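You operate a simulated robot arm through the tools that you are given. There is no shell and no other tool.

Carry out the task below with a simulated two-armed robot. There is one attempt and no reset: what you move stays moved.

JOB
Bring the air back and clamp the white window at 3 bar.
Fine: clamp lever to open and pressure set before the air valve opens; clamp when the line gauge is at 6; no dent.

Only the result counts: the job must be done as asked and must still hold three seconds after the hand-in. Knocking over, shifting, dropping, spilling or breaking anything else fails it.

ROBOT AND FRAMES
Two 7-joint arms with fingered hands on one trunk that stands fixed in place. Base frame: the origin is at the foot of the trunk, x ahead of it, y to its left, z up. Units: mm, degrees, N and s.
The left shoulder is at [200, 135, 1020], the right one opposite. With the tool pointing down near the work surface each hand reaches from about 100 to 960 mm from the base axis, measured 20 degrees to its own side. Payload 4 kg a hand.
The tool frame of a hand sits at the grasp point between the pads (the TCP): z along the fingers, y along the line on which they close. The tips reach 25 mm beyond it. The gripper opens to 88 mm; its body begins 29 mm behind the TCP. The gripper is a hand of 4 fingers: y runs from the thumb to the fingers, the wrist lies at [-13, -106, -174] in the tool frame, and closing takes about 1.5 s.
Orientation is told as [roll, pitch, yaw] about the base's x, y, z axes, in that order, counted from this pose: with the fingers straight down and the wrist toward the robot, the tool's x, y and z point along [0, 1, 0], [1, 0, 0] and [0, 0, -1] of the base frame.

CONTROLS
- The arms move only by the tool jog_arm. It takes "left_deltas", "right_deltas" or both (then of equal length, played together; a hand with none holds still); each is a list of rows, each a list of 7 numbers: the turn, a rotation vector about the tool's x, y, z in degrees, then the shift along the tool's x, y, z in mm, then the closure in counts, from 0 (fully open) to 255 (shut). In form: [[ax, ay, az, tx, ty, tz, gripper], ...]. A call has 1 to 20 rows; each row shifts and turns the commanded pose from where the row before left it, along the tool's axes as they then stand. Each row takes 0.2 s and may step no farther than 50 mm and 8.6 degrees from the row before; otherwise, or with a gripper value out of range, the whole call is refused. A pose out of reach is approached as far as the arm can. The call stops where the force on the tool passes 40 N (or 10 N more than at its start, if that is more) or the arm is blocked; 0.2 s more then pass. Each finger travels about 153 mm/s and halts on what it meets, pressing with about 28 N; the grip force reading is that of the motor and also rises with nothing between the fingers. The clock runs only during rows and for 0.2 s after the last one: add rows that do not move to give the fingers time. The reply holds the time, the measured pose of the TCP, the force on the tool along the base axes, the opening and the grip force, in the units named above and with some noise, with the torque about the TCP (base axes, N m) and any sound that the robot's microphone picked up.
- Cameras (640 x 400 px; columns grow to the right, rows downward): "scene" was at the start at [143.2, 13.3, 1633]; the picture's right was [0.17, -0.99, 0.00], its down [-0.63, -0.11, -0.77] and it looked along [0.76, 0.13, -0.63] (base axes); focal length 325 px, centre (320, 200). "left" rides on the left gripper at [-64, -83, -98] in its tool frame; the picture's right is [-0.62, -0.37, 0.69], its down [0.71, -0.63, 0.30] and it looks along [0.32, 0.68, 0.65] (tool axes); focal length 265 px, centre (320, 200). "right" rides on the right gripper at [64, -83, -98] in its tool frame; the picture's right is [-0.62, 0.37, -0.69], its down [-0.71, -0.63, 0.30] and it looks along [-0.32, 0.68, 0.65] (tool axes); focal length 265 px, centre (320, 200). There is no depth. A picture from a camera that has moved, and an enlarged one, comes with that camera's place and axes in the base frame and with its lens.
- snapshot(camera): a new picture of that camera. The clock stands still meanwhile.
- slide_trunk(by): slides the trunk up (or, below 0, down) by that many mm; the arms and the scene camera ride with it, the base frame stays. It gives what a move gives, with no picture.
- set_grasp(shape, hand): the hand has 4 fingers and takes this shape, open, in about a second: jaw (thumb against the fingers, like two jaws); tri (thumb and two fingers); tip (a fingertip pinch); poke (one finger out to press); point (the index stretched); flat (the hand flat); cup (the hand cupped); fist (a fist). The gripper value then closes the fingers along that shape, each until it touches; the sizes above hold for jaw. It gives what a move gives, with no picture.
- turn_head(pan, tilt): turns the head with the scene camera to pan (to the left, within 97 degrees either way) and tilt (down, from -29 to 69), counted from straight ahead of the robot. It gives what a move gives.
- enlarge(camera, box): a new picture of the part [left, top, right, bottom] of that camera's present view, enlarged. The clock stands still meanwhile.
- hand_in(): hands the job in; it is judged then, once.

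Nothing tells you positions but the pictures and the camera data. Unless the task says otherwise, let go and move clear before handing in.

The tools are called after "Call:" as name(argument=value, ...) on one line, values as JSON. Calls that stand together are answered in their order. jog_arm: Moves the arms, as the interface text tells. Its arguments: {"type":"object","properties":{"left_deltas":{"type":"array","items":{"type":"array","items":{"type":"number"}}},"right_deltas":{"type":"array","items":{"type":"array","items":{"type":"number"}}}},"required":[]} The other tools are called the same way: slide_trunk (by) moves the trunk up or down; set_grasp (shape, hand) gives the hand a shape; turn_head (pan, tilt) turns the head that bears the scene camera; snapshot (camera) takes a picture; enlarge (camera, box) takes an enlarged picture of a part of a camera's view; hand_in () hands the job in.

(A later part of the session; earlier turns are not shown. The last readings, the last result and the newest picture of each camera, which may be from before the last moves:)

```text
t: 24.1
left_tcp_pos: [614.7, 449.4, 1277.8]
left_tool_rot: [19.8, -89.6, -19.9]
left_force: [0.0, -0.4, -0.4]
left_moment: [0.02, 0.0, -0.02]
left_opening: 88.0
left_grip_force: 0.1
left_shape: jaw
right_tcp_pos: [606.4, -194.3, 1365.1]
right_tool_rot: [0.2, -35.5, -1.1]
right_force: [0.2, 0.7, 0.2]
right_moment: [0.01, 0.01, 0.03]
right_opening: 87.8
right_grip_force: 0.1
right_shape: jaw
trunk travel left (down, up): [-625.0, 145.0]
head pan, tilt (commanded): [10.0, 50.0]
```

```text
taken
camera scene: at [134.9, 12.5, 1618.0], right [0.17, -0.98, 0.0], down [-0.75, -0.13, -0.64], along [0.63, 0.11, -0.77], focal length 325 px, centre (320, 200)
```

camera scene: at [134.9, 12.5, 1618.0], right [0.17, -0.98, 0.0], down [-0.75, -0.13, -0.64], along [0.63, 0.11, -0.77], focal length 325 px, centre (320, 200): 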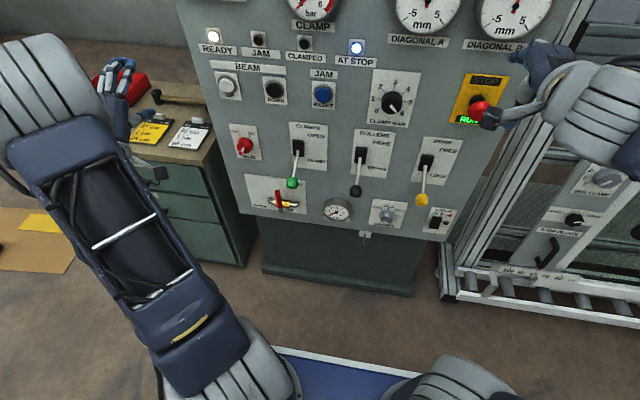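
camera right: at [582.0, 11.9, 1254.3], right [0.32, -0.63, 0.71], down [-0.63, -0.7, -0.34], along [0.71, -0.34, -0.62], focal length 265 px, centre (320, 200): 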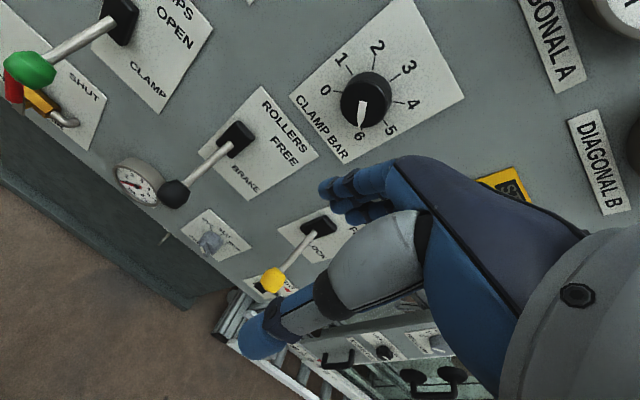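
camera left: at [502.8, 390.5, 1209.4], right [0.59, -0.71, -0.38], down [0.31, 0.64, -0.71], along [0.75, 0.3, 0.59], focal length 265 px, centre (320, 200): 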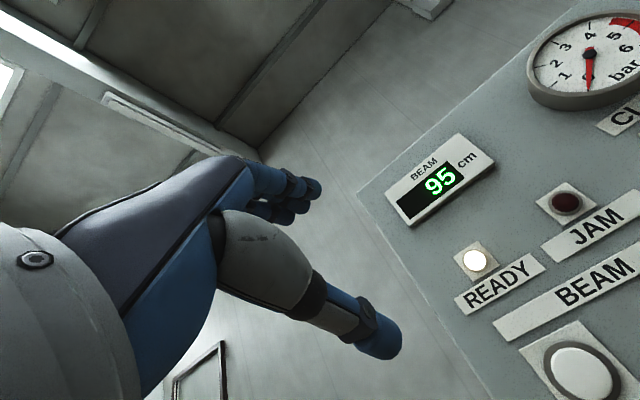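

Call:
jog_arm(right_deltas=[[-7.8, 0, 0, 0, 0, 0, 0], [-7.8, 0, 0, 0, 0, 0, 0], [-7.8, 0, 0, 0, 0, 0, 0], [-7.8, 0, 0, 0, 0, 0, 0]])

Call:
jog_arm(right_deltas=[[-7.8, 0, 0, 0, 0, 0, 0], [-7.8, 0, 0, 0, 0, 0, 0], [-7.6, 0, 0, 0, 0, 0, 0]])

Call:
snapshot(camera="scene")

Call:
snapshot(camera="right")

```text
t: 25.1
left_tcp_pos: [615.5, 448.5, 1277.5]
left_tool_rot: [20.7, -89.7, -20.6]
left_force: [0.7, 0.4, -0.2]
left_moment: [-0.02, 0.03, 0.01]
left_opening: 87.7
left_grip_force: 0.0
left_shape: jaw
right_tcp_pos: [605.5, -193.7, 1365.5]
right_tool_rot: [0.4, -66.9, -1.5]
right_force: [-0.9, 1.3, 0.0]
right_moment: [-0.02, 0.02, 0.01]
right_opening: 87.5
right_grip_force: 0.0
right_shape: jaw
trunk travel left (down, up): [-625.0, 145.0]
head pan, tilt (commanded): [10.0, 50.0]
```

```text
t: 25.9
left_tcp_pos: [616.2, 449.4, 1276.3]
left_tool_rot: [21.5, -89.6, -21.2]
left_force: [-0.1, -0.5, -0.2]
left_moment: [0.03, -0.02, 0.02]
left_opening: 87.7
left_grip_force: 0.0
left_shape: jaw
right_tcp_pos: [603.7, -186.3, 1389.2]
right_tool_rot: [-3.0, -77.6, 3.3]
right_force: [0.7, 0.1, 0.9]
right_moment: [-0.02, 0.01, -0.02]
right_opening: 87.6
right_grip_force: 0.0
right_shape: jaw
right hand out of reach, approached as far as the arm can: row 1, 2, 3
trunk travel left (down, up): [-625.0, 145.0]
head pan, tilt (commanded): [10.0, 50.0]
```

```text
taken
camera scene: at [135.1, 12.3, 1618.0], right [0.17, -0.98, 0.0], down [-0.75, -0.13, -0.64], along [0.63, 0.11, -0.77], focal length 325 px, centre (320, 200)
```

scene: 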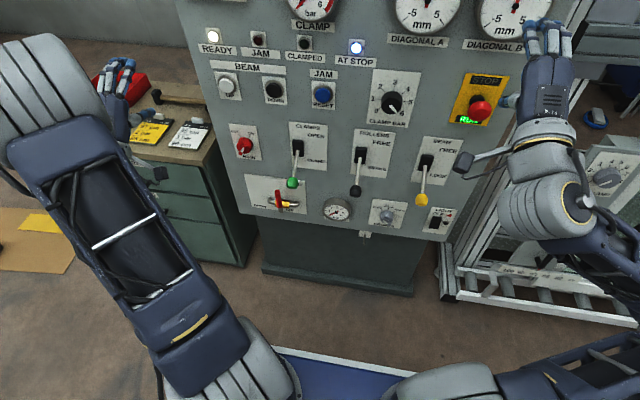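

```text
taken
camera right: at [488.5, -123.3, 1329.1], right [-0.59, -0.62, 0.52], down [0.17, -0.72, -0.67], along [0.79, -0.31, 0.53], focal length 265 px, centre (320, 200)
```

right: 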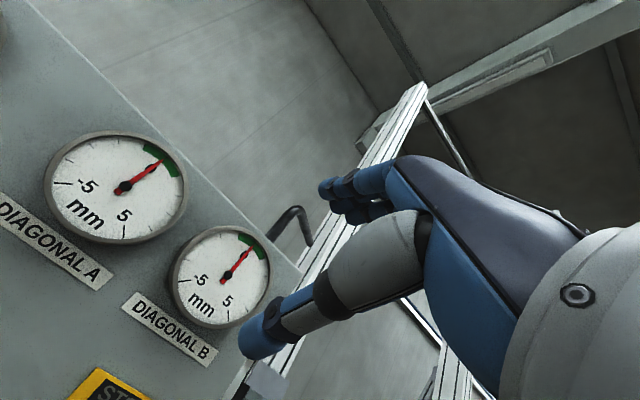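

Both hands now point forward high up. I lower the trunk so that the right hand comes to the height of the CLAMP BAR knob.

Call:
slide_trunk(by=-200)

Call:
snapshot(camera="scene")

Call:
snapshot(camera="right")

Call:
snapshot(camera="left")

```text
t: 28.0
left_tcp_pos: [615.0, 449.2, 1078.0]
left_tool_rot: [21.3, -89.5, -21.2]
left_force: [0.0, 0.1, -0.3]
left_moment: [-0.02, 0.03, -0.01]
left_opening: 87.6
left_grip_force: 0.1
left_shape: jaw
right_tcp_pos: [604.1, -186.6, 1190.0]
right_tool_rot: [-2.7, -77.5, 3.1]
right_force: [-0.3, -0.4, -0.1]
right_moment: [0.02, 0.03, -0.01]
right_opening: 87.6
right_grip_force: 0.1
right_shape: jaw
trunk travel left (down, up): [-425.0, 345.0]
head pan, tilt (commanded): [10.0, 50.0]
```

```text
taken
camera scene: at [134.9, 12.3, 1418.0], right [0.17, -0.98, 0.0], down [-0.75, -0.13, -0.64], along [0.63, 0.11, -0.77], focal length 325 px, centre (320, 200)
```

scene: 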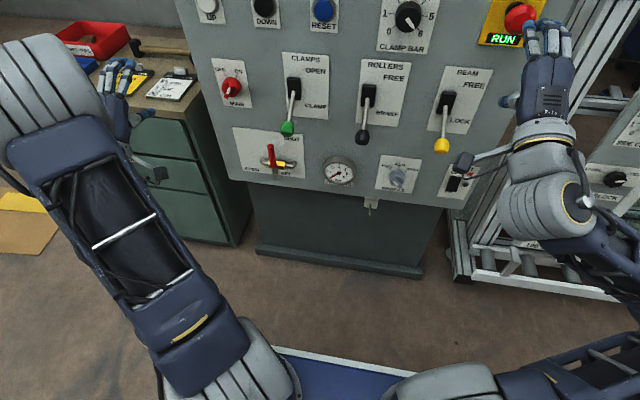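

```text
taken
camera right: at [488.3, -123.1, 1129.2], right [-0.59, -0.62, 0.52], down [0.17, -0.72, -0.67], along [0.79, -0.31, 0.53], focal length 265 px, centre (320, 200)
```

right: 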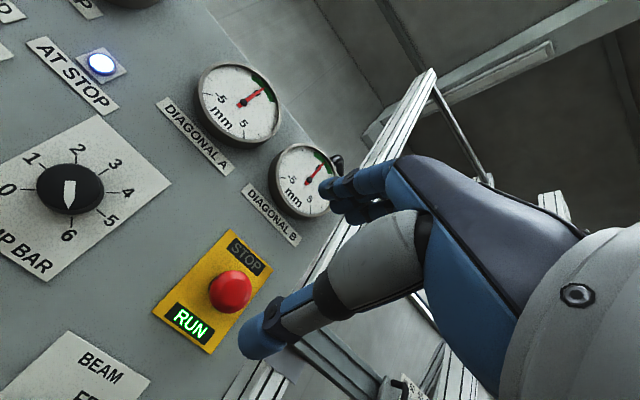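

```text
taken
camera left: at [516.2, 385.0, 995.5], right [0.69, -0.62, -0.37], down [0.3, 0.72, -0.63], along [0.66, 0.32, 0.68], focal length 265 px, centre (320, 200)
```

left: 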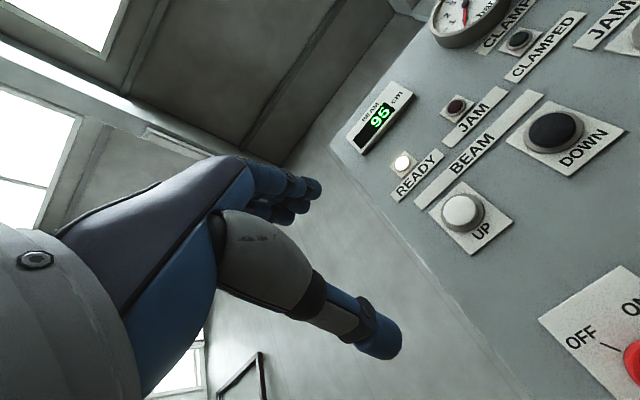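

I see the knob pointing to 6 and the right hand in front of STOP at a safe distance. I move the right hand to a standoff straight before the CLAMP BAR knob (about [864, -38, 1150]).

Call:
jog_arm(right_deltas=[[0, 0, 0, 24.6, -0.9, 10, 0], [0, 0, 0, 24.6, -0.9, 20, 0], [0, 0, 0, 24.6, -0.9, 26, 0], [0, 0, 0, 24.6, -0.9, 26, 0], [0, 0, 0, 24.6, -0.9, 26, 0], [0, 0, 0, 24.6, -0.9, 26, 0]])

Call:
jog_arm(right_deltas=[[-6.2, 0, 0, 0, 0, 0, 0], [-6.2, 0, 0, 0, 0, 0, 0]])

Call:
snapshot(camera="scene")

Call:
snapshot(camera="right")

```text
t: 29.4
left_tcp_pos: [614.4, 448.3, 1077.2]
left_tool_rot: [21.4, -89.7, -21.2]
left_force: [-0.2, 0.1, 0.7]
left_moment: [0.03, 0.03, -0.01]
left_opening: 87.8
left_grip_force: 0.0
left_shape: jaw
right_tcp_pos: [607.2, -176.9, 1188.4]
right_tool_rot: [-2.7, -77.6, 3.1]
right_force: [-0.4, -0.4, 0.5]
right_moment: [-0.02, 0.0, 0.04]
right_opening: 87.8
right_grip_force: 0.1
right_shape: jaw
right hand out of reach, approached as far as the arm can: row 1, 2, 3, 4, 5, 6
trunk travel left (down, up): [-425.0, 345.0]
head pan, tilt (commanded): [10.0, 50.0]
```

```text
t: 30.0
left_tcp_pos: [615.3, 450.2, 1077.7]
left_tool_rot: [21.3, -89.5, -21.1]
left_force: [-0.5, -0.2, 0.8]
left_moment: [0.0, -0.02, 0.02]
left_opening: 87.9
left_grip_force: 0.0
left_shape: jaw
right_tcp_pos: [606.5, -178.5, 1186.8]
right_tool_rot: [-2.7, -77.6, 3.1]
right_force: [-0.1, 0.3, -1.0]
right_moment: [0.0, -0.03, -0.02]
right_opening: 87.6
right_grip_force: 0.1
right_shape: jaw
right hand out of reach, approached as far as the arm can: row 1, 2
trunk travel left (down, up): [-425.0, 345.0]
head pan, tilt (commanded): [10.0, 50.0]
```

```text
taken
camera scene: at [134.9, 12.3, 1418.0], right [0.17, -0.98, 0.0], down [-0.75, -0.13, -0.64], along [0.63, 0.11, -0.77], focal length 325 px, centre (320, 200)
```

scene: 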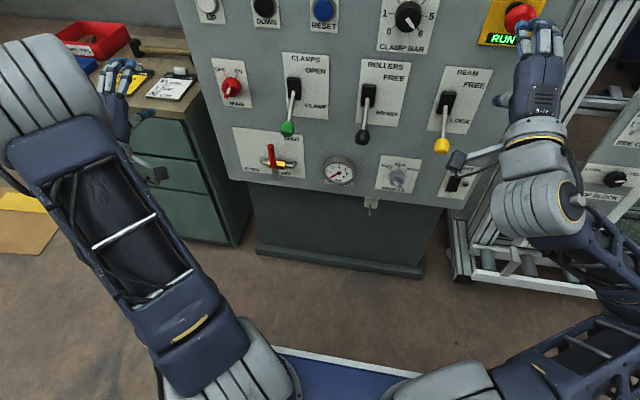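

```text
taken
camera right: at [491.5, -115.2, 1127.8], right [-0.59, -0.62, 0.52], down [0.17, -0.72, -0.67], along [0.79, -0.31, 0.53], focal length 265 px, centre (320, 200)
```

right: 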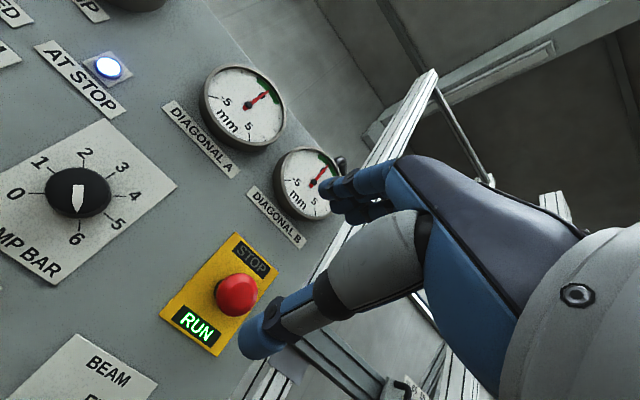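

The right hand is stuck at a joint limit at this short distance. I pitch it back down some, carry it forward-left, and then level it again farther out.

Call:
jog_arm(right_deltas=[[8.2, 0, 0, 0, 0, 0, 0], [8.2, 0, 0, 0, 0, 0, 0], [8.2, 0, 0, 0, 0, 0, 0], [8.2, 0, 0, 0, 0, 0, 0]])

Call:
snapshot(camera="scene")

```text
t: 31.0
left_tcp_pos: [614.4, 450.0, 1077.6]
left_tool_rot: [21.7, -89.5, -21.5]
left_force: [0.1, 0.4, -0.4]
left_moment: [0.02, -0.02, 0.03]
left_opening: 87.7
left_grip_force: 0.1
left_shape: jaw
right_tcp_pos: [605.7, -177.9, 1187.7]
right_tool_rot: [-0.7, -44.6, 0.9]
right_force: [-0.3, -0.4, -0.6]
right_moment: [-0.03, -0.01, 0.01]
right_opening: 87.8
right_grip_force: 0.0
right_shape: jaw
trunk travel left (down, up): [-425.0, 345.0]
head pan, tilt (commanded): [10.0, 50.0]
```

```text
taken
camera scene: at [135.0, 12.2, 1417.9], right [0.17, -0.98, 0.0], down [-0.75, -0.13, -0.64], along [0.63, 0.11, -0.77], focal length 325 px, centre (320, 200)
```

scene: 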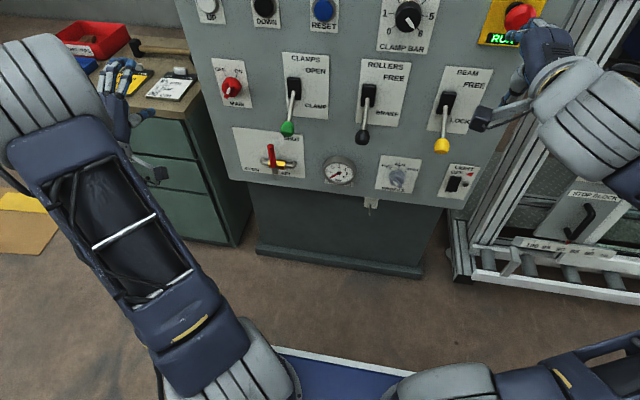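

Call:
jog_arm(right_deltas=[[0, 0, 0, 26, 17, 17, 0], [0, 0, 0, 26, 17, 17, 0], [0, 0, 0, 26, 17, 17, 0], [0, 0, 0, 26, 17, 17, 0], [0, 0, 0, 26, 17, 17, 0]])

Call:
snapshot(camera="scene")

```text
t: 32.2
left_tcp_pos: [615.5, 449.0, 1077.1]
left_tool_rot: [22.9, -89.8, -22.7]
left_force: [-0.2, -0.6, -0.3]
left_moment: [0.01, -0.04, -0.01]
left_opening: 87.9
left_grip_force: 0.0
left_shape: jaw
right_tcp_pos: [724.8, -48.9, 1186.3]
right_tool_rot: [-0.8, -44.8, 1.0]
right_force: [-1.3, -0.2, -0.2]
right_moment: [0.01, -0.01, 0.01]
right_opening: 87.7
right_grip_force: 0.1
right_shape: jaw
trunk travel left (down, up): [-425.0, 345.0]
head pan, tilt (commanded): [10.0, 50.0]
```

```text
taken
camera scene: at [134.8, 12.0, 1417.9], right [0.17, -0.98, 0.0], down [-0.75, -0.13, -0.64], along [0.63, 0.11, -0.77], focal length 325 px, centre (320, 200)
```

scene: 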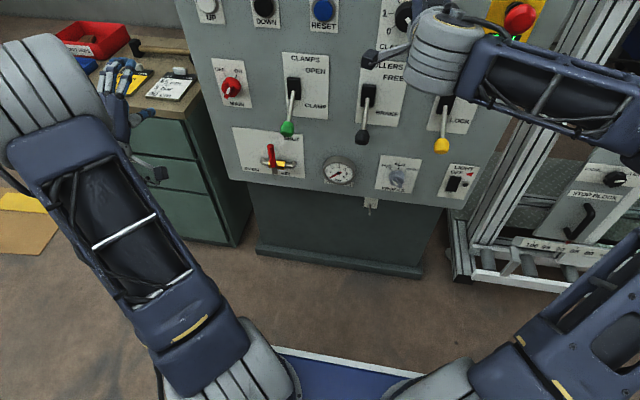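

The move worked. Now I level the right hand here, checking reach.

Call:
jog_arm(right_deltas=[[-8.2, 0, 0, 0, 0, 0, 0], [-8.2, 0, 0, 0, 0, 0, 0], [-8.2, 0, 0, 0, 0, 0, 0]])

Call:
jog_arm(right_deltas=[[-7, 0, 0, 0, 0, 0, 0]])

Call:
snapshot(camera="right")

```text
t: 33.0
left_tcp_pos: [614.1, 449.3, 1077.1]
left_tool_rot: [21.9, -89.6, -21.8]
left_force: [0.3, 0.1, -0.6]
left_moment: [0.0, -0.02, 0.02]
left_opening: 87.6
left_grip_force: 0.0
left_shape: jaw
right_tcp_pos: [725.0, -46.5, 1185.3]
right_tool_rot: [-1.6, -69.3, 1.9]
right_force: [-0.8, -1.2, -1.2]
right_moment: [-0.01, 0.0, -0.01]
right_opening: 87.7
right_grip_force: 0.1
right_shape: jaw
trunk travel left (down, up): [-425.0, 345.0]
head pan, tilt (commanded): [10.0, 50.0]
```

```text
t: 33.4
left_tcp_pos: [615.1, 448.5, 1077.2]
left_tool_rot: [21.1, -89.6, -21.1]
left_force: [0.6, -0.5, -0.1]
left_moment: [0.0, 0.01, -0.01]
left_opening: 87.7
left_grip_force: 0.0
left_shape: jaw
right_tcp_pos: [725.0, -47.0, 1186.0]
right_tool_rot: [-1.7, -69.4, 1.9]
right_force: [-0.6, 0.2, 0.1]
right_moment: [-0.03, -0.01, -0.01]
right_opening: 88.1
right_grip_force: 0.0
right_shape: jaw
right hand out of reach, approached as far as the arm can: row 1
trunk travel left (down, up): [-425.0, 345.0]
head pan, tilt (commanded): [10.0, 50.0]
```

```text
taken
camera right: at [602.8, 16.0, 1143.1], right [-0.51, -0.62, 0.59], down [0.07, -0.72, -0.69], along [0.86, -0.31, 0.41], focal length 265 px, centre (320, 200)
```

right: 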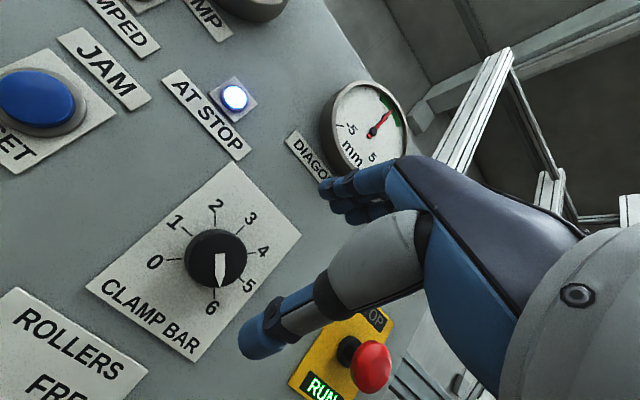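

Pitch stalls near -69° with the wrist below. With the elbow out to the right, rolling the wrist toward the right should suit; I try that roll in the air.

Call:
jog_arm(right_deltas=[[0, 0, -8.2, 0, 0, 0, 0], [0, 0, -8.2, 0, 0, 0, 0], [0, 0, -8.2, 0, 0, 0, 0], [0, 0, -8.2, 0, 0, 0, 0]])

Call:
snapshot(camera="scene")

Call:
snapshot(camera="right")

```text
t: 34.4
left_tcp_pos: [615.1, 449.1, 1077.9]
left_tool_rot: [20.9, -89.6, -21.0]
left_force: [0.3, 0.1, -0.5]
left_moment: [-0.03, -0.04, -0.01]
left_opening: 88.0
left_grip_force: 0.1
left_shape: jaw
right_tcp_pos: [721.5, -35.0, 1175.1]
right_tool_rot: [-41.4, -58.8, 49.0]
right_force: [-0.6, -0.3, 0.5]
right_moment: [0.02, -0.01, 0.0]
right_opening: 87.9
right_grip_force: 0.1
right_shape: jaw
right hand out of reach, approached as far as the arm can: row 1, 2
trunk travel left (down, up): [-425.0, 345.0]
head pan, tilt (commanded): [10.0, 50.0]
```

```text
taken
camera scene: at [134.9, 12.4, 1417.9], right [0.17, -0.98, 0.0], down [-0.75, -0.13, -0.64], along [0.63, 0.11, -0.77], focal length 325 px, centre (320, 200)
```

scene: 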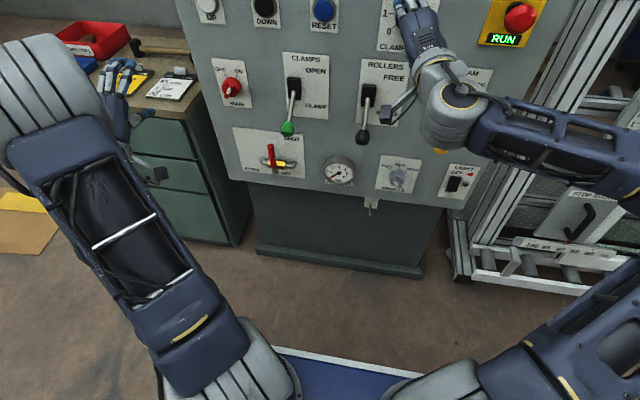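

```text
taken
camera right: at [590.1, -13.7, 1121.0], right [-0.39, -0.46, 0.8], down [0.2, -0.89, -0.41], along [0.9, 0.0, 0.44], focal length 265 px, centre (320, 200)
```

right: 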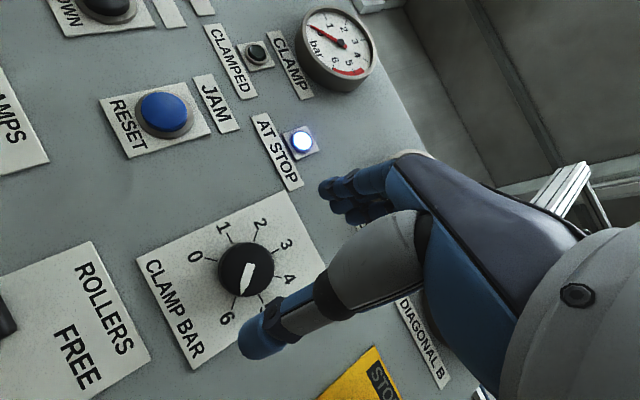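

Call:
jog_arm(right_deltas=[[0, 0, -8.2, 0, 0, 0, 0], [0, 0, -8.2, 0, 0, 0, 0], [0, 0, -8.2, 0, 0, 0, 0], [0, 0, -8.2, 0, 0, 0, 0]])

Call:
jog_arm(right_deltas=[[-4.4, -6.5, 0, 0, 0, 0, 0], [-4.4, -6.5, 0, 0, 0, 0, 0]])

Call:
snapshot(camera="right")

```text
t: 35.4
left_tcp_pos: [614.5, 449.8, 1076.6]
left_tool_rot: [21.5, -89.6, -21.4]
left_force: [0.1, -0.4, 1.0]
left_moment: [0.04, -0.01, -0.02]
left_opening: 87.9
left_grip_force: 0.1
left_shape: jaw
right_tcp_pos: [722.3, -34.8, 1174.8]
right_tool_rot: [-62.7, -32.3, 77.8]
right_force: [-0.3, -0.6, -0.3]
right_moment: [0.01, -0.01, 0.0]
right_opening: 87.8
right_grip_force: 0.2
right_shape: jaw
trunk travel left (down, up): [-425.0, 345.0]
head pan, tilt (commanded): [10.0, 50.0]
```

```text
t: 36.0
left_tcp_pos: [614.4, 449.8, 1077.6]
left_tool_rot: [21.0, -89.7, -21.0]
left_force: [-0.3, 0.5, 0.3]
left_moment: [0.0, -0.01, 0.0]
left_opening: 87.8
left_grip_force: 0.0
left_shape: jaw
right_tcp_pos: [721.8, -35.4, 1176.5]
right_tool_rot: [-81.5, -35.1, 87.7]
right_force: [0.4, 0.2, -0.3]
right_moment: [-0.01, 0.01, -0.02]
right_opening: 88.0
right_grip_force: 0.1
right_shape: jaw
trunk travel left (down, up): [-425.0, 345.0]
head pan, tilt (commanded): [10.0, 50.0]
```

```text
taken
camera right: at [612.9, -71.9, 1088.9], right [-0.6, -0.09, 0.8], down [0.37, -0.91, 0.18], along [0.71, 0.4, 0.57], focal length 265 px, centre (320, 200)
```

right: 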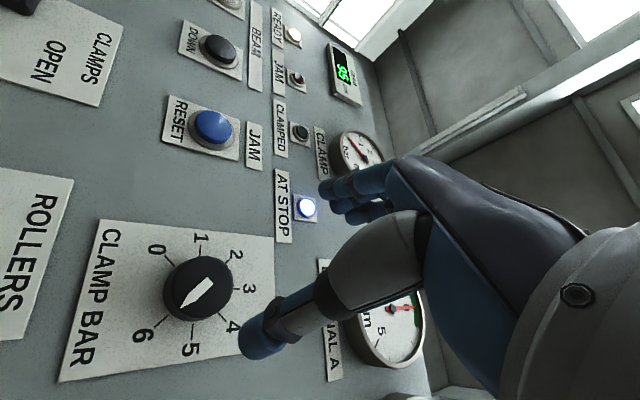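

Now the right hand is nearly level with wrist to the lower right and the reach is fine. The scale is 45° per bar and the knob axis is near y=-40, z=1150. I level the tool and line up in front of the knob.

Call:
jog_arm(right_deltas=[[-2, -7.6, 0, 0, 0, 0, 0], [0, 0, 0, 9.2, -9.5, 20, 0], [0, 0, 0, 9.2, -9.5, 20, 0], [0, 0, 0, 0, 0, 20, 0], [0, 0, 0, 0, 0, 20, 0]])

Call:
snapshot(camera="right")

Call:
snapshot(camera="scene")

```text
t: 37.2
left_tcp_pos: [614.8, 449.7, 1078.5]
left_tool_rot: [21.2, -89.5, -21.1]
left_force: [-0.3, -0.6, -0.1]
left_moment: [0.04, 0.03, -0.02]
left_opening: 88.1
left_grip_force: 0.0
left_shape: jaw
right_tcp_pos: [802.4, -41.3, 1149.4]
right_tool_rot: [-90.3, -35.2, 90.1]
right_force: [-0.6, 0.1, -0.7]
right_moment: [0.0, 0.05, 0.0]
right_opening: 87.5
right_grip_force: 0.0
right_shape: jaw
trunk travel left (down, up): [-425.0, 345.0]
head pan, tilt (commanded): [10.0, 50.0]
```

```text
taken
camera right: at [704.1, -72.3, 1049.6], right [-0.7, -0.06, 0.72], down [0.3, -0.93, 0.22], along [0.65, 0.37, 0.66], focal length 265 px, centre (320, 200)
```

right: 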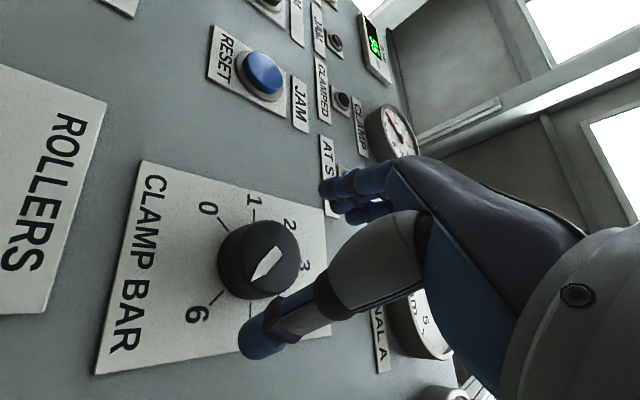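

```text
taken
camera scene: at [134.8, 12.3, 1417.9], right [0.17, -0.98, 0.0], down [-0.75, -0.13, -0.64], along [0.63, 0.11, -0.77], focal length 325 px, centre (320, 200)
```

scene: 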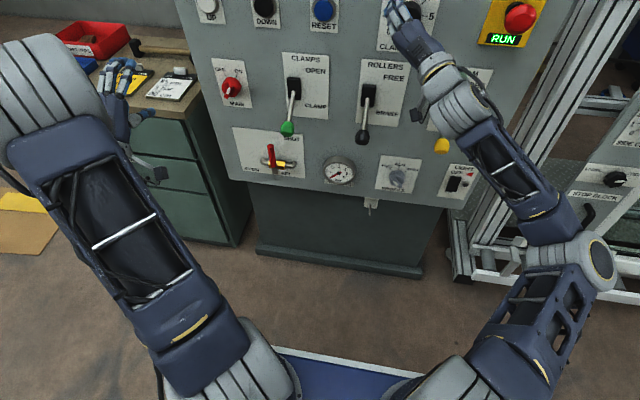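

Call:
enlarge(camera="right", box=[180, 160, 360, 330])

Call:
turn_head(pan=0, tilt=28)

Call:
snapshot(camera="scene")

```text
2.35 times, centred on (270, 245) of right
camera zoom: at [704.1, -72.3, 1049.6], right [-0.7, -0.06, 0.72], down [0.3, -0.93, 0.22], along [0.65, 0.37, 0.66], focal length 624 px, centre (438, 94)
```

zoom: 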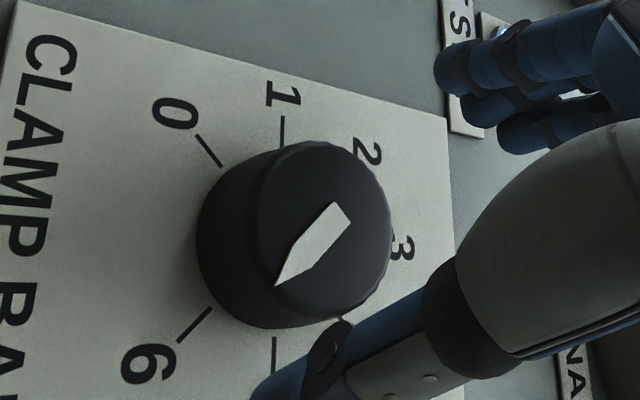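

```text
t: 38.1
left_tcp_pos: [614.5, 448.7, 1078.5]
left_tool_rot: [21.2, -89.6, -21.1]
left_force: [0.6, 0.5, 0.3]
left_moment: [0.0, -0.01, 0.0]
left_opening: 87.8
left_grip_force: 0.0
left_shape: jaw
right_tcp_pos: [802.6, -42.3, 1149.1]
right_tool_rot: [-90.3, -35.3, 90.1]
right_force: [0.5, 0.2, -0.4]
right_moment: [0.02, 0.0, 0.0]
right_opening: 87.8
right_grip_force: 0.1
right_shape: jaw
trunk travel left (down, up): [-425.0, 345.0]
head pan, tilt (commanded): [0.0, 28.0]
```

```text
taken
camera scene: at [150.2, -1.1, 1450.6], right [0.0, -1.0, 0.0], down [-0.47, 0.0, -0.88], along [0.88, 0.0, -0.47], focal length 325 px, centre (320, 200)
```

scene: 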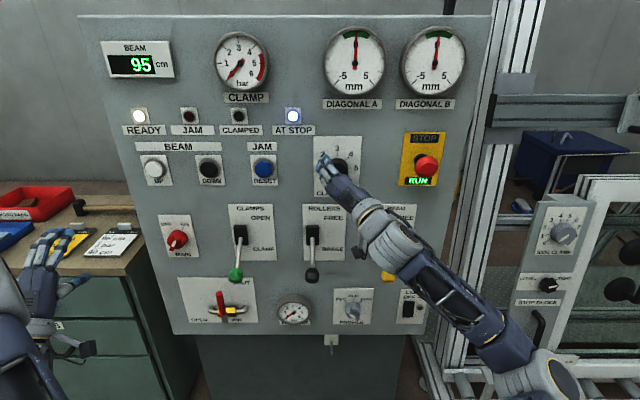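

Clear view: the right hand is directly before the CLAMP BAR knob, whose front is near x=862, axis y≈-40, z≈1152. I advance with the jaws open so they surround the knob.

Call:
jog_arm(right_deltas=[[0, 0, 0, -0.5, 1, 14, 0], [0, 0, 0, -0.5, 1, 14, 0], [0, 0, 0, -0.6, 1, 13, 0], [0, 0, 0, 0, 0, 10, 0]])

Call:
enlarge(camera="right", box=[180, 120, 480, 380])

Call:
enlarge(camera="scene", box=[280, 110, 420, 230])

```text
t: 39.1
left_tcp_pos: [614.0, 449.2, 1077.5]
left_tool_rot: [22.4, -89.7, -22.2]
left_force: [0.4, -1.0, -0.2]
left_moment: [0.01, 0.02, 0.0]
left_opening: 87.8
left_grip_force: 0.1
left_shape: jaw
right_tcp_pos: [851.3, -39.9, 1153.9]
right_tool_rot: [-90.4, -35.2, 90.3]
right_force: [-10.9, -0.9, -1.2]
right_moment: [0.03, -0.36, 0.33]
right_opening: 86.6
right_grip_force: 0.1
right_shape: jaw
trunk travel left (down, up): [-425.0, 345.0]
head pan, tilt (commanded): [0.0, 28.0]
```

```text
1.54 times, centred on (330, 250) of right
camera zoom: at [753.8, -70.2, 1053.6], right [-0.7, -0.06, 0.71], down [0.3, -0.93, 0.22], along [0.65, 0.37, 0.66], focal length 408 px, centre (305, 123)
```

zoom: 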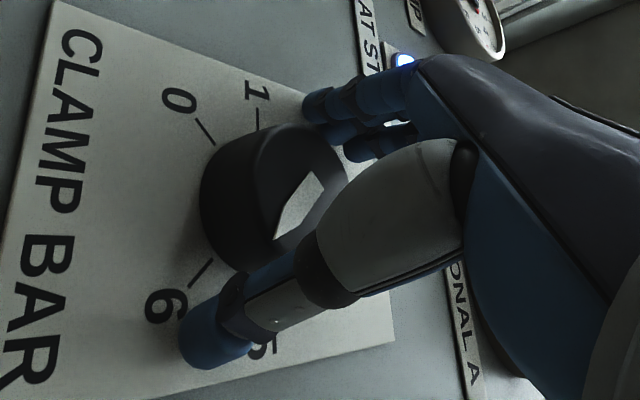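

```text
3.33 times, centred on (350, 170) of scene
camera zoom: at [149.8, -1.2, 1450.6], right [0.0, -1.0, 0.0], down [-0.47, 0.0, -0.88], along [0.88, 0.0, -0.47], focal length 1083 px, centre (220, 300)
```

zoom: 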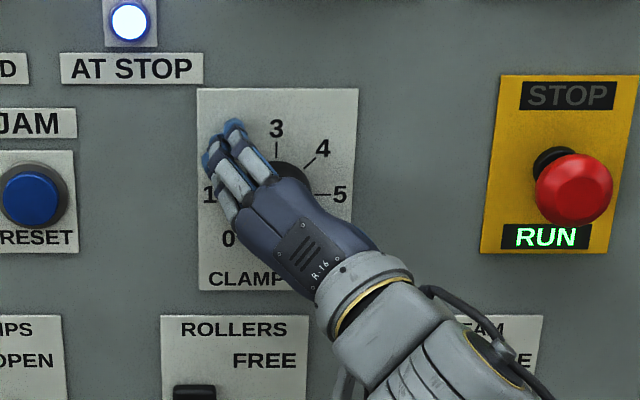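

The fingertips just touched the plate (about 11 N), so the plate is at about x=876. I back off 4 mm and close on the knob.

Call:
jog_arm(right_deltas=[[0, 0, 0, 0, 0, -4, 0], [0, 0, 0, 0, 0, 0, 120], [0, 0, 0, 0, 0, 0, 255], [0, 0, 0, 0, 0, 0, 255], [0, 0, 0, 0, 0, 0, 255]])

Call:
enlarge(camera="right", box=[180, 120, 480, 380])

Call:
enlarge(camera="scene", box=[280, 110, 420, 230])

```text
t: 40.3
left_tcp_pos: [615.5, 449.7, 1077.4]
left_tool_rot: [21.6, -89.5, -21.5]
left_force: [0.3, 0.0, 0.7]
left_moment: [0.0, 0.05, -0.03]
left_opening: 87.7
left_grip_force: 0.0
left_shape: jaw
right_tcp_pos: [850.1, -40.0, 1152.1]
right_tool_rot: [-90.2, -35.2, 90.0]
right_force: [0.0, -2.4, -1.1]
right_moment: [-0.01, 0.02, -0.04]
right_opening: 42.3
right_grip_force: 27.8
right_shape: jaw
trunk travel left (down, up): [-425.0, 345.0]
head pan, tilt (commanded): [0.0, 28.0]
```

```text
1.54 times, centred on (330, 250) of right
camera zoom: at [750.7, -71.2, 1052.7], right [-0.69, -0.06, 0.72], down [0.3, -0.93, 0.22], along [0.65, 0.37, 0.66], focal length 408 px, centre (305, 123)
```

zoom: 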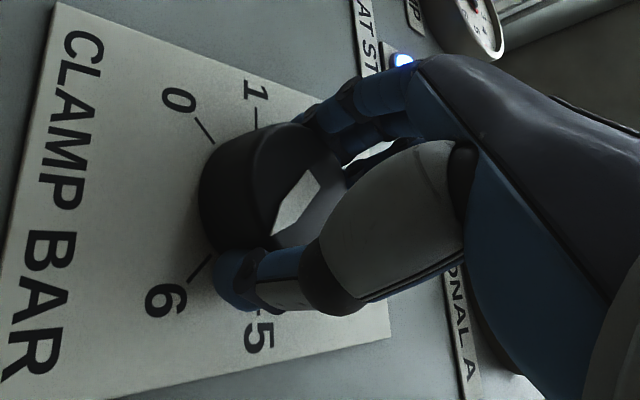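

```text
3.33 times, centred on (350, 170) of scene
camera zoom: at [150.3, -1.2, 1450.6], right [0.0, -1.0, 0.0], down [-0.47, 0.0, -0.88], along [0.88, 0.0, -0.47], focal length 1083 px, centre (220, 300)
```

zoom: 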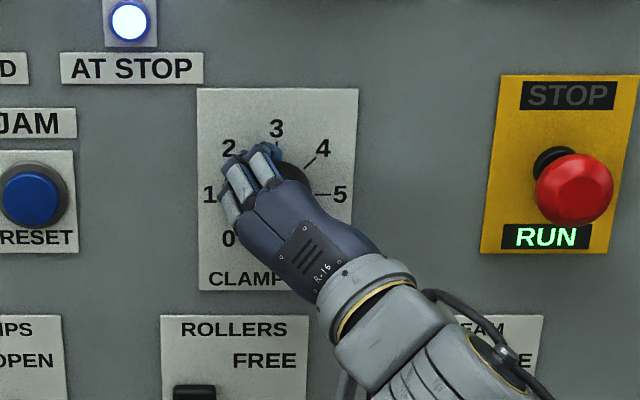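

The jaws hold the knob (42 mm, 28 N) with almost no side force. I start turning counter-clockwise toward 3 in small steps.

Call:
jog_arm(right_deltas=[[0, 0, -5, 0, 0, 0, 255], [0, 0, -5, 0, 0, 0, 255], [0, 0, -5, 0, 0, 0, 255], [0, 0, -5, 0, 0, 0, 255]])

Call:
enlarge(camera="right", box=[180, 120, 480, 380])

```text
t: 41.3
left_tcp_pos: [615.1, 449.4, 1077.4]
left_tool_rot: [21.9, -89.7, -21.8]
left_force: [0.4, 0.2, 1.1]
left_moment: [0.0, 0.01, -0.02]
left_opening: 87.7
left_grip_force: 0.0
left_shape: jaw
right_tcp_pos: [847.9, -40.1, 1152.1]
right_tool_rot: [-90.2, -15.1, 89.9]
right_force: [2.3, -3.2, -0.6]
right_moment: [0.01, 0.03, -0.03]
right_opening: 42.4
right_grip_force: 27.8
right_shape: jaw
trunk travel left (down, up): [-425.0, 345.0]
head pan, tilt (commanded): [0.0, 28.0]
```

```text
1.54 times, centred on (330, 250) of right
camera zoom: at [750.5, -103.0, 1069.6], right [-0.69, 0.19, 0.69], down [0.3, -0.8, 0.53], along [0.65, 0.57, 0.49], focal length 408 px, centre (305, 123)
```

zoom: 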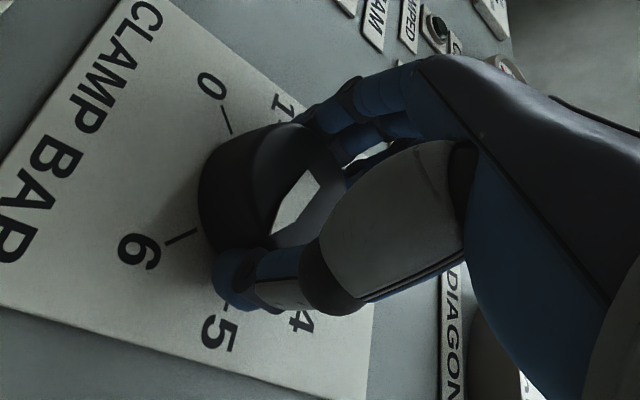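

The knob turns along with the hand without effort. I go on turning, watching reach and force.

Call:
jog_arm(right_deltas=[[0, 0, -6.25, 0, 0, 0, 255], [0, 0, -6.25, 0, 0, 0, 255], [0, 0, -6.25, 0, 0, 0, 255], [0, 0, -6.25, 0, 0, 0, 255]])

Call:
snapshot(camera="scene")

```text
t: 42.3
left_tcp_pos: [615.4, 449.1, 1077.2]
left_tool_rot: [21.2, -89.7, -21.0]
left_force: [-0.7, 0.1, 1.1]
left_moment: [0.03, -0.04, 0.01]
left_opening: 87.6
left_grip_force: 0.0
left_shape: jaw
right_tcp_pos: [849.7, -39.6, 1152.2]
right_tool_rot: [-90.2, 9.7, 90.0]
right_force: [2.5, 1.0, -0.3]
right_moment: [-0.01, -0.02, 0.02]
right_opening: 42.0
right_grip_force: 27.6
right_shape: jaw
trunk travel left (down, up): [-425.0, 345.0]
head pan, tilt (commanded): [0.0, 28.0]
```

```text
taken
camera scene: at [150.4, -1.1, 1450.6], right [0.0, -1.0, 0.0], down [-0.47, 0.0, -0.88], along [0.88, 0.0, -0.47], focal length 325 px, centre (320, 200)
```

scene: 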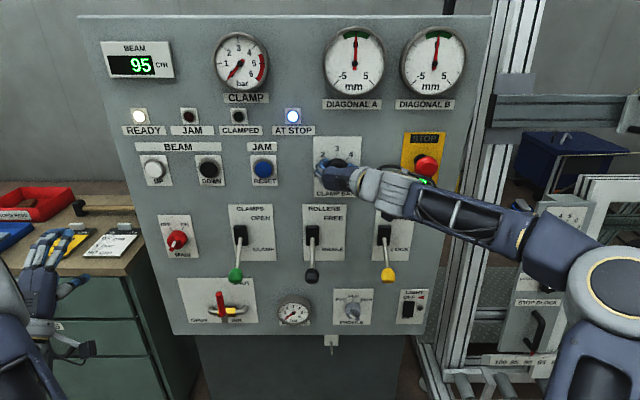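

The knob has turned 45° (now at 5). I open, roll back 45°, and regrip for the next 45°.

Call:
jog_arm(right_deltas=[[0, 0, 0, 0, 0, 0, 0], [0, 0, 0, 0, 0, 0, 0], [0, 0, 0, 0, 0, 0, 0], [0, 0, 7.5, 0, 0, 0, 0], [0, 0, 7.5, 0, 0, 0, 0], [0, 0, 7.5, 0, 0, 0, 0], [0, 0, 7.5, 0, 0, 0, 0], [0, 0, 7.5, 0, 0, 0, 0], [0, 0, 7.5, 0, 0, 0, 0], [0, 0, 0, 0, 0, 0, 0]])

Call:
enlarge(camera="right", box=[180, 120, 480, 380])

Call:
enlarge(camera="scene", box=[280, 110, 420, 230])

```text
t: 44.5
left_tcp_pos: [614.5, 449.0, 1076.9]
left_tool_rot: [21.2, -89.6, -21.0]
left_force: [0.1, -0.4, -0.2]
left_moment: [0.01, 0.0, 0.01]
left_opening: 87.8
left_grip_force: 0.1
left_shape: jaw
right_tcp_pos: [848.7, -37.9, 1153.3]
right_tool_rot: [-90.3, -35.3, 89.9]
right_force: [0.1, 1.6, 0.2]
right_moment: [-0.01, 0.0, 0.0]
right_opening: 87.2
right_grip_force: 0.0
right_shape: jaw
trunk travel left (down, up): [-425.0, 345.0]
head pan, tilt (commanded): [0.0, 28.0]
```

```text
1.54 times, centred on (330, 250) of right
camera zoom: at [750.6, -69.9, 1052.7], right [-0.7, -0.06, 0.72], down [0.3, -0.93, 0.22], along [0.65, 0.37, 0.66], focal length 408 px, centre (305, 123)
```

zoom: 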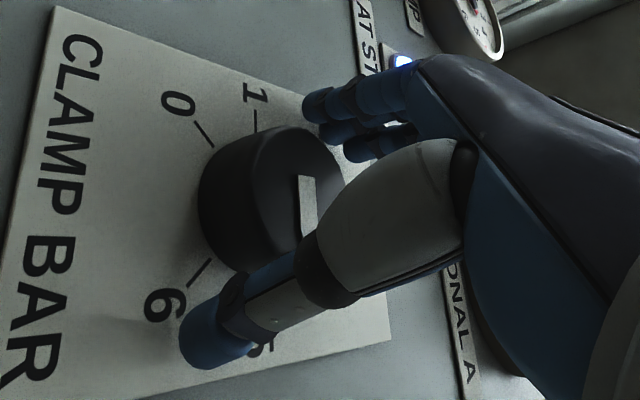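

```text
3.33 times, centred on (350, 170) of scene
camera zoom: at [150.2, -1.1, 1450.6], right [0.0, -1.0, 0.0], down [-0.47, 0.0, -0.88], along [0.88, 0.0, -0.47], focal length 1083 px, centre (220, 300)
```

zoom: 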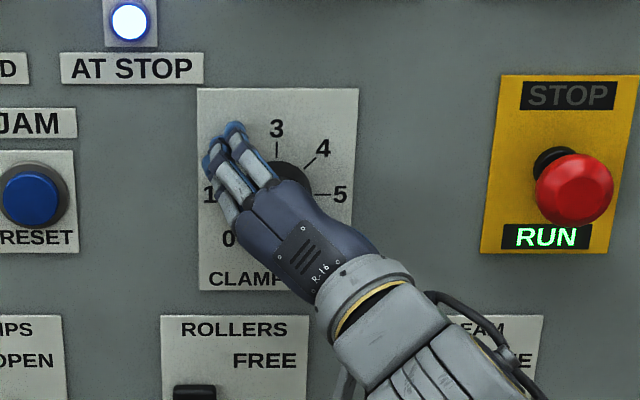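

The pointer now sits at 5. I regrip, turn another 45° to 4, open and roll back.

Call:
jog_arm(right_deltas=[[0, 0, 0, 0, 0, 0, 120], [0, 0, 0, 0, 0, 0, 255], [0, 0, 0, 0, 0, 0, 255], [0, 0, 0, 0, 0, 0, 255], [0, 0, -7.5, 0, 0, 0, 255], [0, 0, -7.5, 0, 0, 0, 255], [0, 0, -7.5, 0, 0, 0, 255], [0, 0, -7.5, 0, 0, 0, 255], [0, 0, -7.5, 0, 0, 0, 255], [0, 0, -7.5, 0, 0, 0, 255], [0, 0, 0, 0, 0, 0, 255]])

Call:
jog_arm(right_deltas=[[0, 0, 0, 0, 0, 0, 0], [0, 0, 0, 0, 0, 0, 0], [0, 0, 0, 0, 0, 0, 0], [0, 0, 7.5, 0, 0, 0, 0], [0, 0, 7.5, 0, 0, 0, 0], [0, 0, 7.5, 0, 0, 0, 0], [0, 0, 7.5, 0, 0, 0, 0], [0, 0, 7.5, 0, 0, 0, 0], [0, 0, 7.5, 0, 0, 0, 0], [0, 0, 0, 0, 0, 0, 0]])

Call:
enlarge(camera="right", box=[180, 120, 480, 380])

```text
t: 46.9
left_tcp_pos: [614.9, 448.6, 1077.3]
left_tool_rot: [20.1, -89.6, -19.8]
left_force: [-0.4, -0.3, -0.9]
left_moment: [0.02, -0.02, 0.01]
left_opening: 87.9
left_grip_force: 0.1
left_shape: jaw
right_tcp_pos: [849.6, -39.9, 1152.4]
right_tool_rot: [-90.2, 9.9, 90.0]
right_force: [1.7, 2.5, -1.7]
right_moment: [0.03, 0.03, 0.09]
right_opening: 41.9
right_grip_force: 28.0
right_shape: jaw
trunk travel left (down, up): [-425.0, 345.0]
head pan, tilt (commanded): [0.0, 28.0]
```

```text
t: 49.1
left_tcp_pos: [613.9, 448.9, 1076.7]
left_tool_rot: [21.1, -89.6, -21.0]
left_force: [-0.4, 0.3, 1.0]
left_moment: [0.02, 0.0, -0.02]
left_opening: 87.7
left_grip_force: 0.1
left_shape: jaw
right_tcp_pos: [848.7, -39.7, 1153.1]
right_tool_rot: [-90.4, -35.2, 90.0]
right_force: [-0.1, 0.9, 0.4]
right_moment: [-0.02, 0.02, 0.0]
right_opening: 87.7
right_grip_force: 0.1
right_shape: jaw
trunk travel left (down, up): [-425.0, 345.0]
head pan, tilt (commanded): [0.0, 28.0]
```

```text
1.54 times, centred on (330, 250) of right
camera zoom: at [750.3, -70.0, 1053.2], right [-0.7, -0.06, 0.72], down [0.3, -0.93, 0.22], along [0.65, 0.37, 0.66], focal length 408 px, centre (305, 123)
```

zoom: 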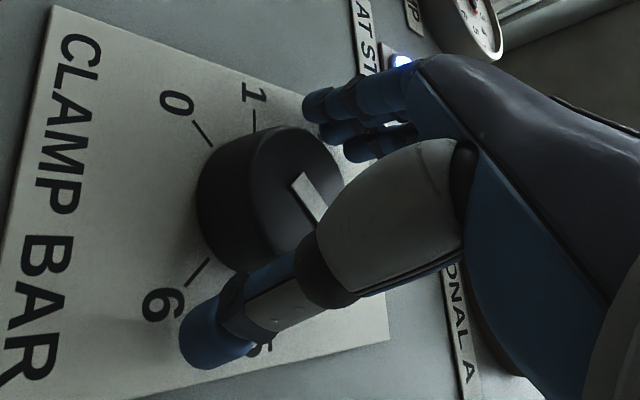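

Now at about 4. One more grip and 45° turn, then I open and back off to check the reading.

Call:
jog_arm(right_deltas=[[0, 0, 0, 0, 0, 0, 120], [0, 0, 0, 0, 0, 0, 255], [0, 0, 0, 0, 0, 0, 255], [0, 0, 0, 0, 0, 0, 255], [0, 0, -7.5, 0, 0, 0, 255], [0, 0, -7.5, 0, 0, 0, 255], [0, 0, -7.5, 0, 0, 0, 255], [0, 0, -7.5, 0, 0, 0, 255], [0, 0, -7.5, 0, 0, 0, 255], [0, 0, -7.5, 0, 0, 0, 255], [0, 0, 0, 0, 0, 0, 255]])

Call:
jog_arm(right_deltas=[[0, 0, 0, 0, 0, 0, 0], [0, 0, 0, 0, 0, 0, 0], [0, 0, 0, 0, 0, 0, 0], [0, 0, 7.5, 0, 0, 0, 0], [0, 0, 7.5, 0, 0, 0, 0], [0, 0, 7.5, 0, 0, 0, 0], [0, 0, 7.5, 0, 0, 0, 0], [0, 0, 7.5, 0, 0, 0, 0], [0, 0, 7.5, 0, 0, 0, 0], [0, 0, 0, 0, 0, -25, 0], [0, 0, 0, 0, 0, -30, 0], [0, 0, 0, 0, 0, -30, 0]])

Call:
snapshot(camera="right")

Call:
enlarge(camera="scene", box=[280, 110, 420, 230])

```text
t: 51.5
left_tcp_pos: [615.9, 449.2, 1078.3]
left_tool_rot: [20.2, -89.6, -20.0]
left_force: [-0.3, 0.5, 0.3]
left_moment: [0.03, 0.0, 0.06]
left_opening: 87.8
left_grip_force: 0.0
left_shape: jaw
right_tcp_pos: [848.1, -39.6, 1152.8]
right_tool_rot: [-90.1, 9.8, 90.0]
right_force: [-0.1, 3.2, -1.4]
right_moment: [0.03, 0.02, 0.08]
right_opening: 41.9
right_grip_force: 27.6
right_shape: jaw
trunk travel left (down, up): [-425.0, 345.0]
head pan, tilt (commanded): [0.0, 28.0]
```

```text
t: 54.1
left_tcp_pos: [614.8, 449.8, 1078.2]
left_tool_rot: [21.1, -89.6, -20.9]
left_force: [-0.6, 0.0, 0.3]
left_moment: [-0.01, -0.01, 0.02]
left_opening: 88.0
left_grip_force: 0.0
left_shape: jaw
right_tcp_pos: [765.3, -39.3, 1151.0]
right_tool_rot: [-90.2, -35.3, 90.0]
right_force: [1.1, 0.0, -0.3]
right_moment: [0.02, 0.02, -0.03]
right_opening: 88.0
right_grip_force: 0.0
right_shape: jaw
trunk travel left (down, up): [-425.0, 345.0]
head pan, tilt (commanded): [0.0, 28.0]
```

```text
taken
camera right: at [665.9, -69.8, 1052.3], right [-0.7, -0.06, 0.72], down [0.3, -0.93, 0.22], along [0.65, 0.37, 0.66], focal length 265 px, centre (320, 200)
```

right: 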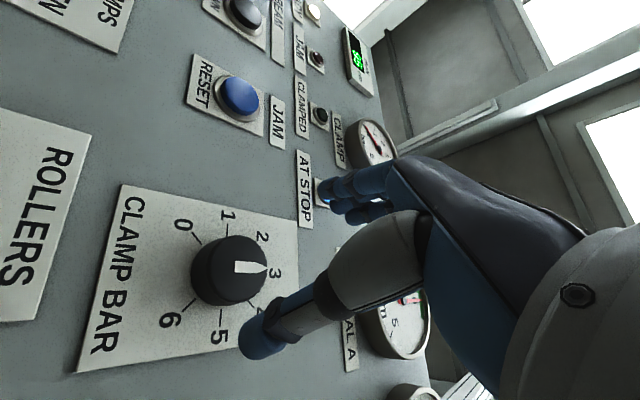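

```text
3.33 times, centred on (350, 170) of scene
camera zoom: at [150.3, -1.0, 1450.6], right [0.0, -1.0, 0.0], down [-0.47, 0.0, -0.88], along [0.88, 0.0, -0.47], focal length 1083 px, centre (220, 300)
```

zoom: 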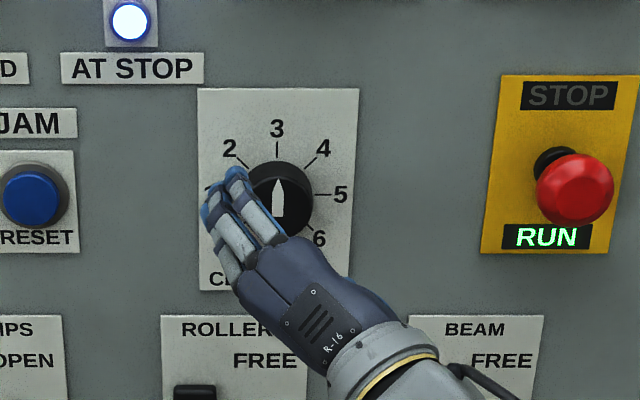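

CLAMP BAR reads 3. Now I take the right hand back and off to the right, clear of the panel.

Call:
jog_arm(right_deltas=[[0, 0, 0, 0, 0, -45, 0], [0, 0, 0, 0, 0, -45, 0], [0, 0, 0, 0, 0, -45, 0], [0, 0, 0, -20, -30, 0, 0], [0, 0, 0, -20, -30, 0, 0], [0, 0, 0, -20, -30, 0, 0], [0, 0, 0, -20, -30, 0, 0]])

Call:
snapshot(camera="scene")

```text
t: 55.7
left_tcp_pos: [614.1, 449.8, 1076.4]
left_tool_rot: [20.5, -89.5, -20.4]
left_force: [0.0, 1.5, 0.3]
left_moment: [-0.02, 0.0, -0.01]
left_opening: 87.7
left_grip_force: 0.1
left_shape: jaw
right_tcp_pos: [628.3, -181.9, 1149.6]
right_tool_rot: [-90.4, -35.4, 90.1]
right_force: [-0.2, 0.1, -0.4]
right_moment: [0.01, 0.01, -0.02]
right_opening: 87.4
right_grip_force: 0.0
right_shape: jaw
trunk travel left (down, up): [-425.0, 345.0]
head pan, tilt (commanded): [0.0, 28.0]
```

```text
taken
camera scene: at [150.3, -0.9, 1450.6], right [0.0, -1.0, 0.0], down [-0.47, 0.0, -0.88], along [0.88, 0.0, -0.47], focal length 325 px, centre (320, 200)
```

scene: 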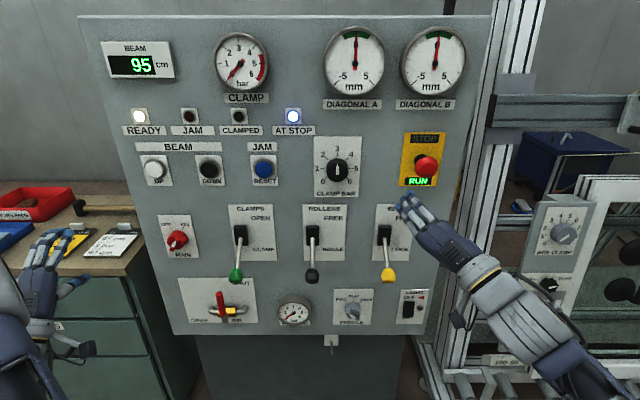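

Now the left hand. I try rolling its wrist down-left (the mirror of what worked on the right), checking reach.

Call:
jog_arm(left_deltas=[[0, 0, 8, 0, 0, 0, 0], [0, 0, 8, 0, 0, 0, 0], [0, 0, 8, 0, 0, 0, 0]])

Call:
snapshot(camera="scene")

```text
t: 56.5
left_tcp_pos: [614.8, 449.6, 1077.7]
left_tool_rot: [88.6, -65.8, -88.6]
left_force: [-0.3, 0.4, 0.2]
left_moment: [0.0, 0.0, 0.01]
left_opening: 87.9
left_grip_force: 0.1
left_shape: jaw
right_tcp_pos: [627.5, -183.7, 1149.1]
right_tool_rot: [-90.2, -35.2, 90.1]
right_force: [0.1, -0.2, 0.7]
right_moment: [-0.02, 0.02, 0.0]
right_opening: 87.8
right_grip_force: 0.1
right_shape: jaw
trunk travel left (down, up): [-425.0, 345.0]
head pan, tilt (commanded): [0.0, 28.0]
```

```text
taken
camera scene: at [150.2, -1.1, 1450.6], right [0.0, -1.0, 0.0], down [-0.47, 0.0, -0.88], along [0.88, 0.0, -0.47], focal length 325 px, centre (320, 200)
```

scene: 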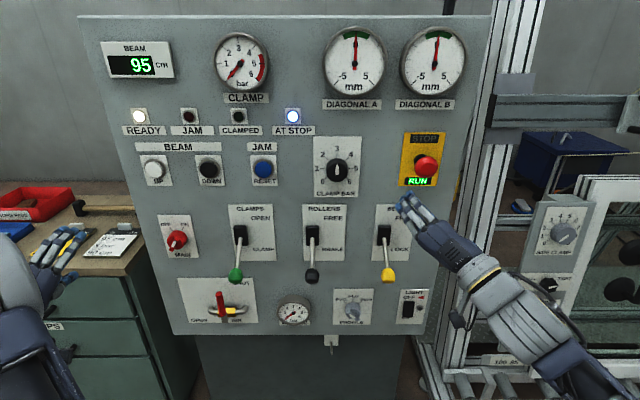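

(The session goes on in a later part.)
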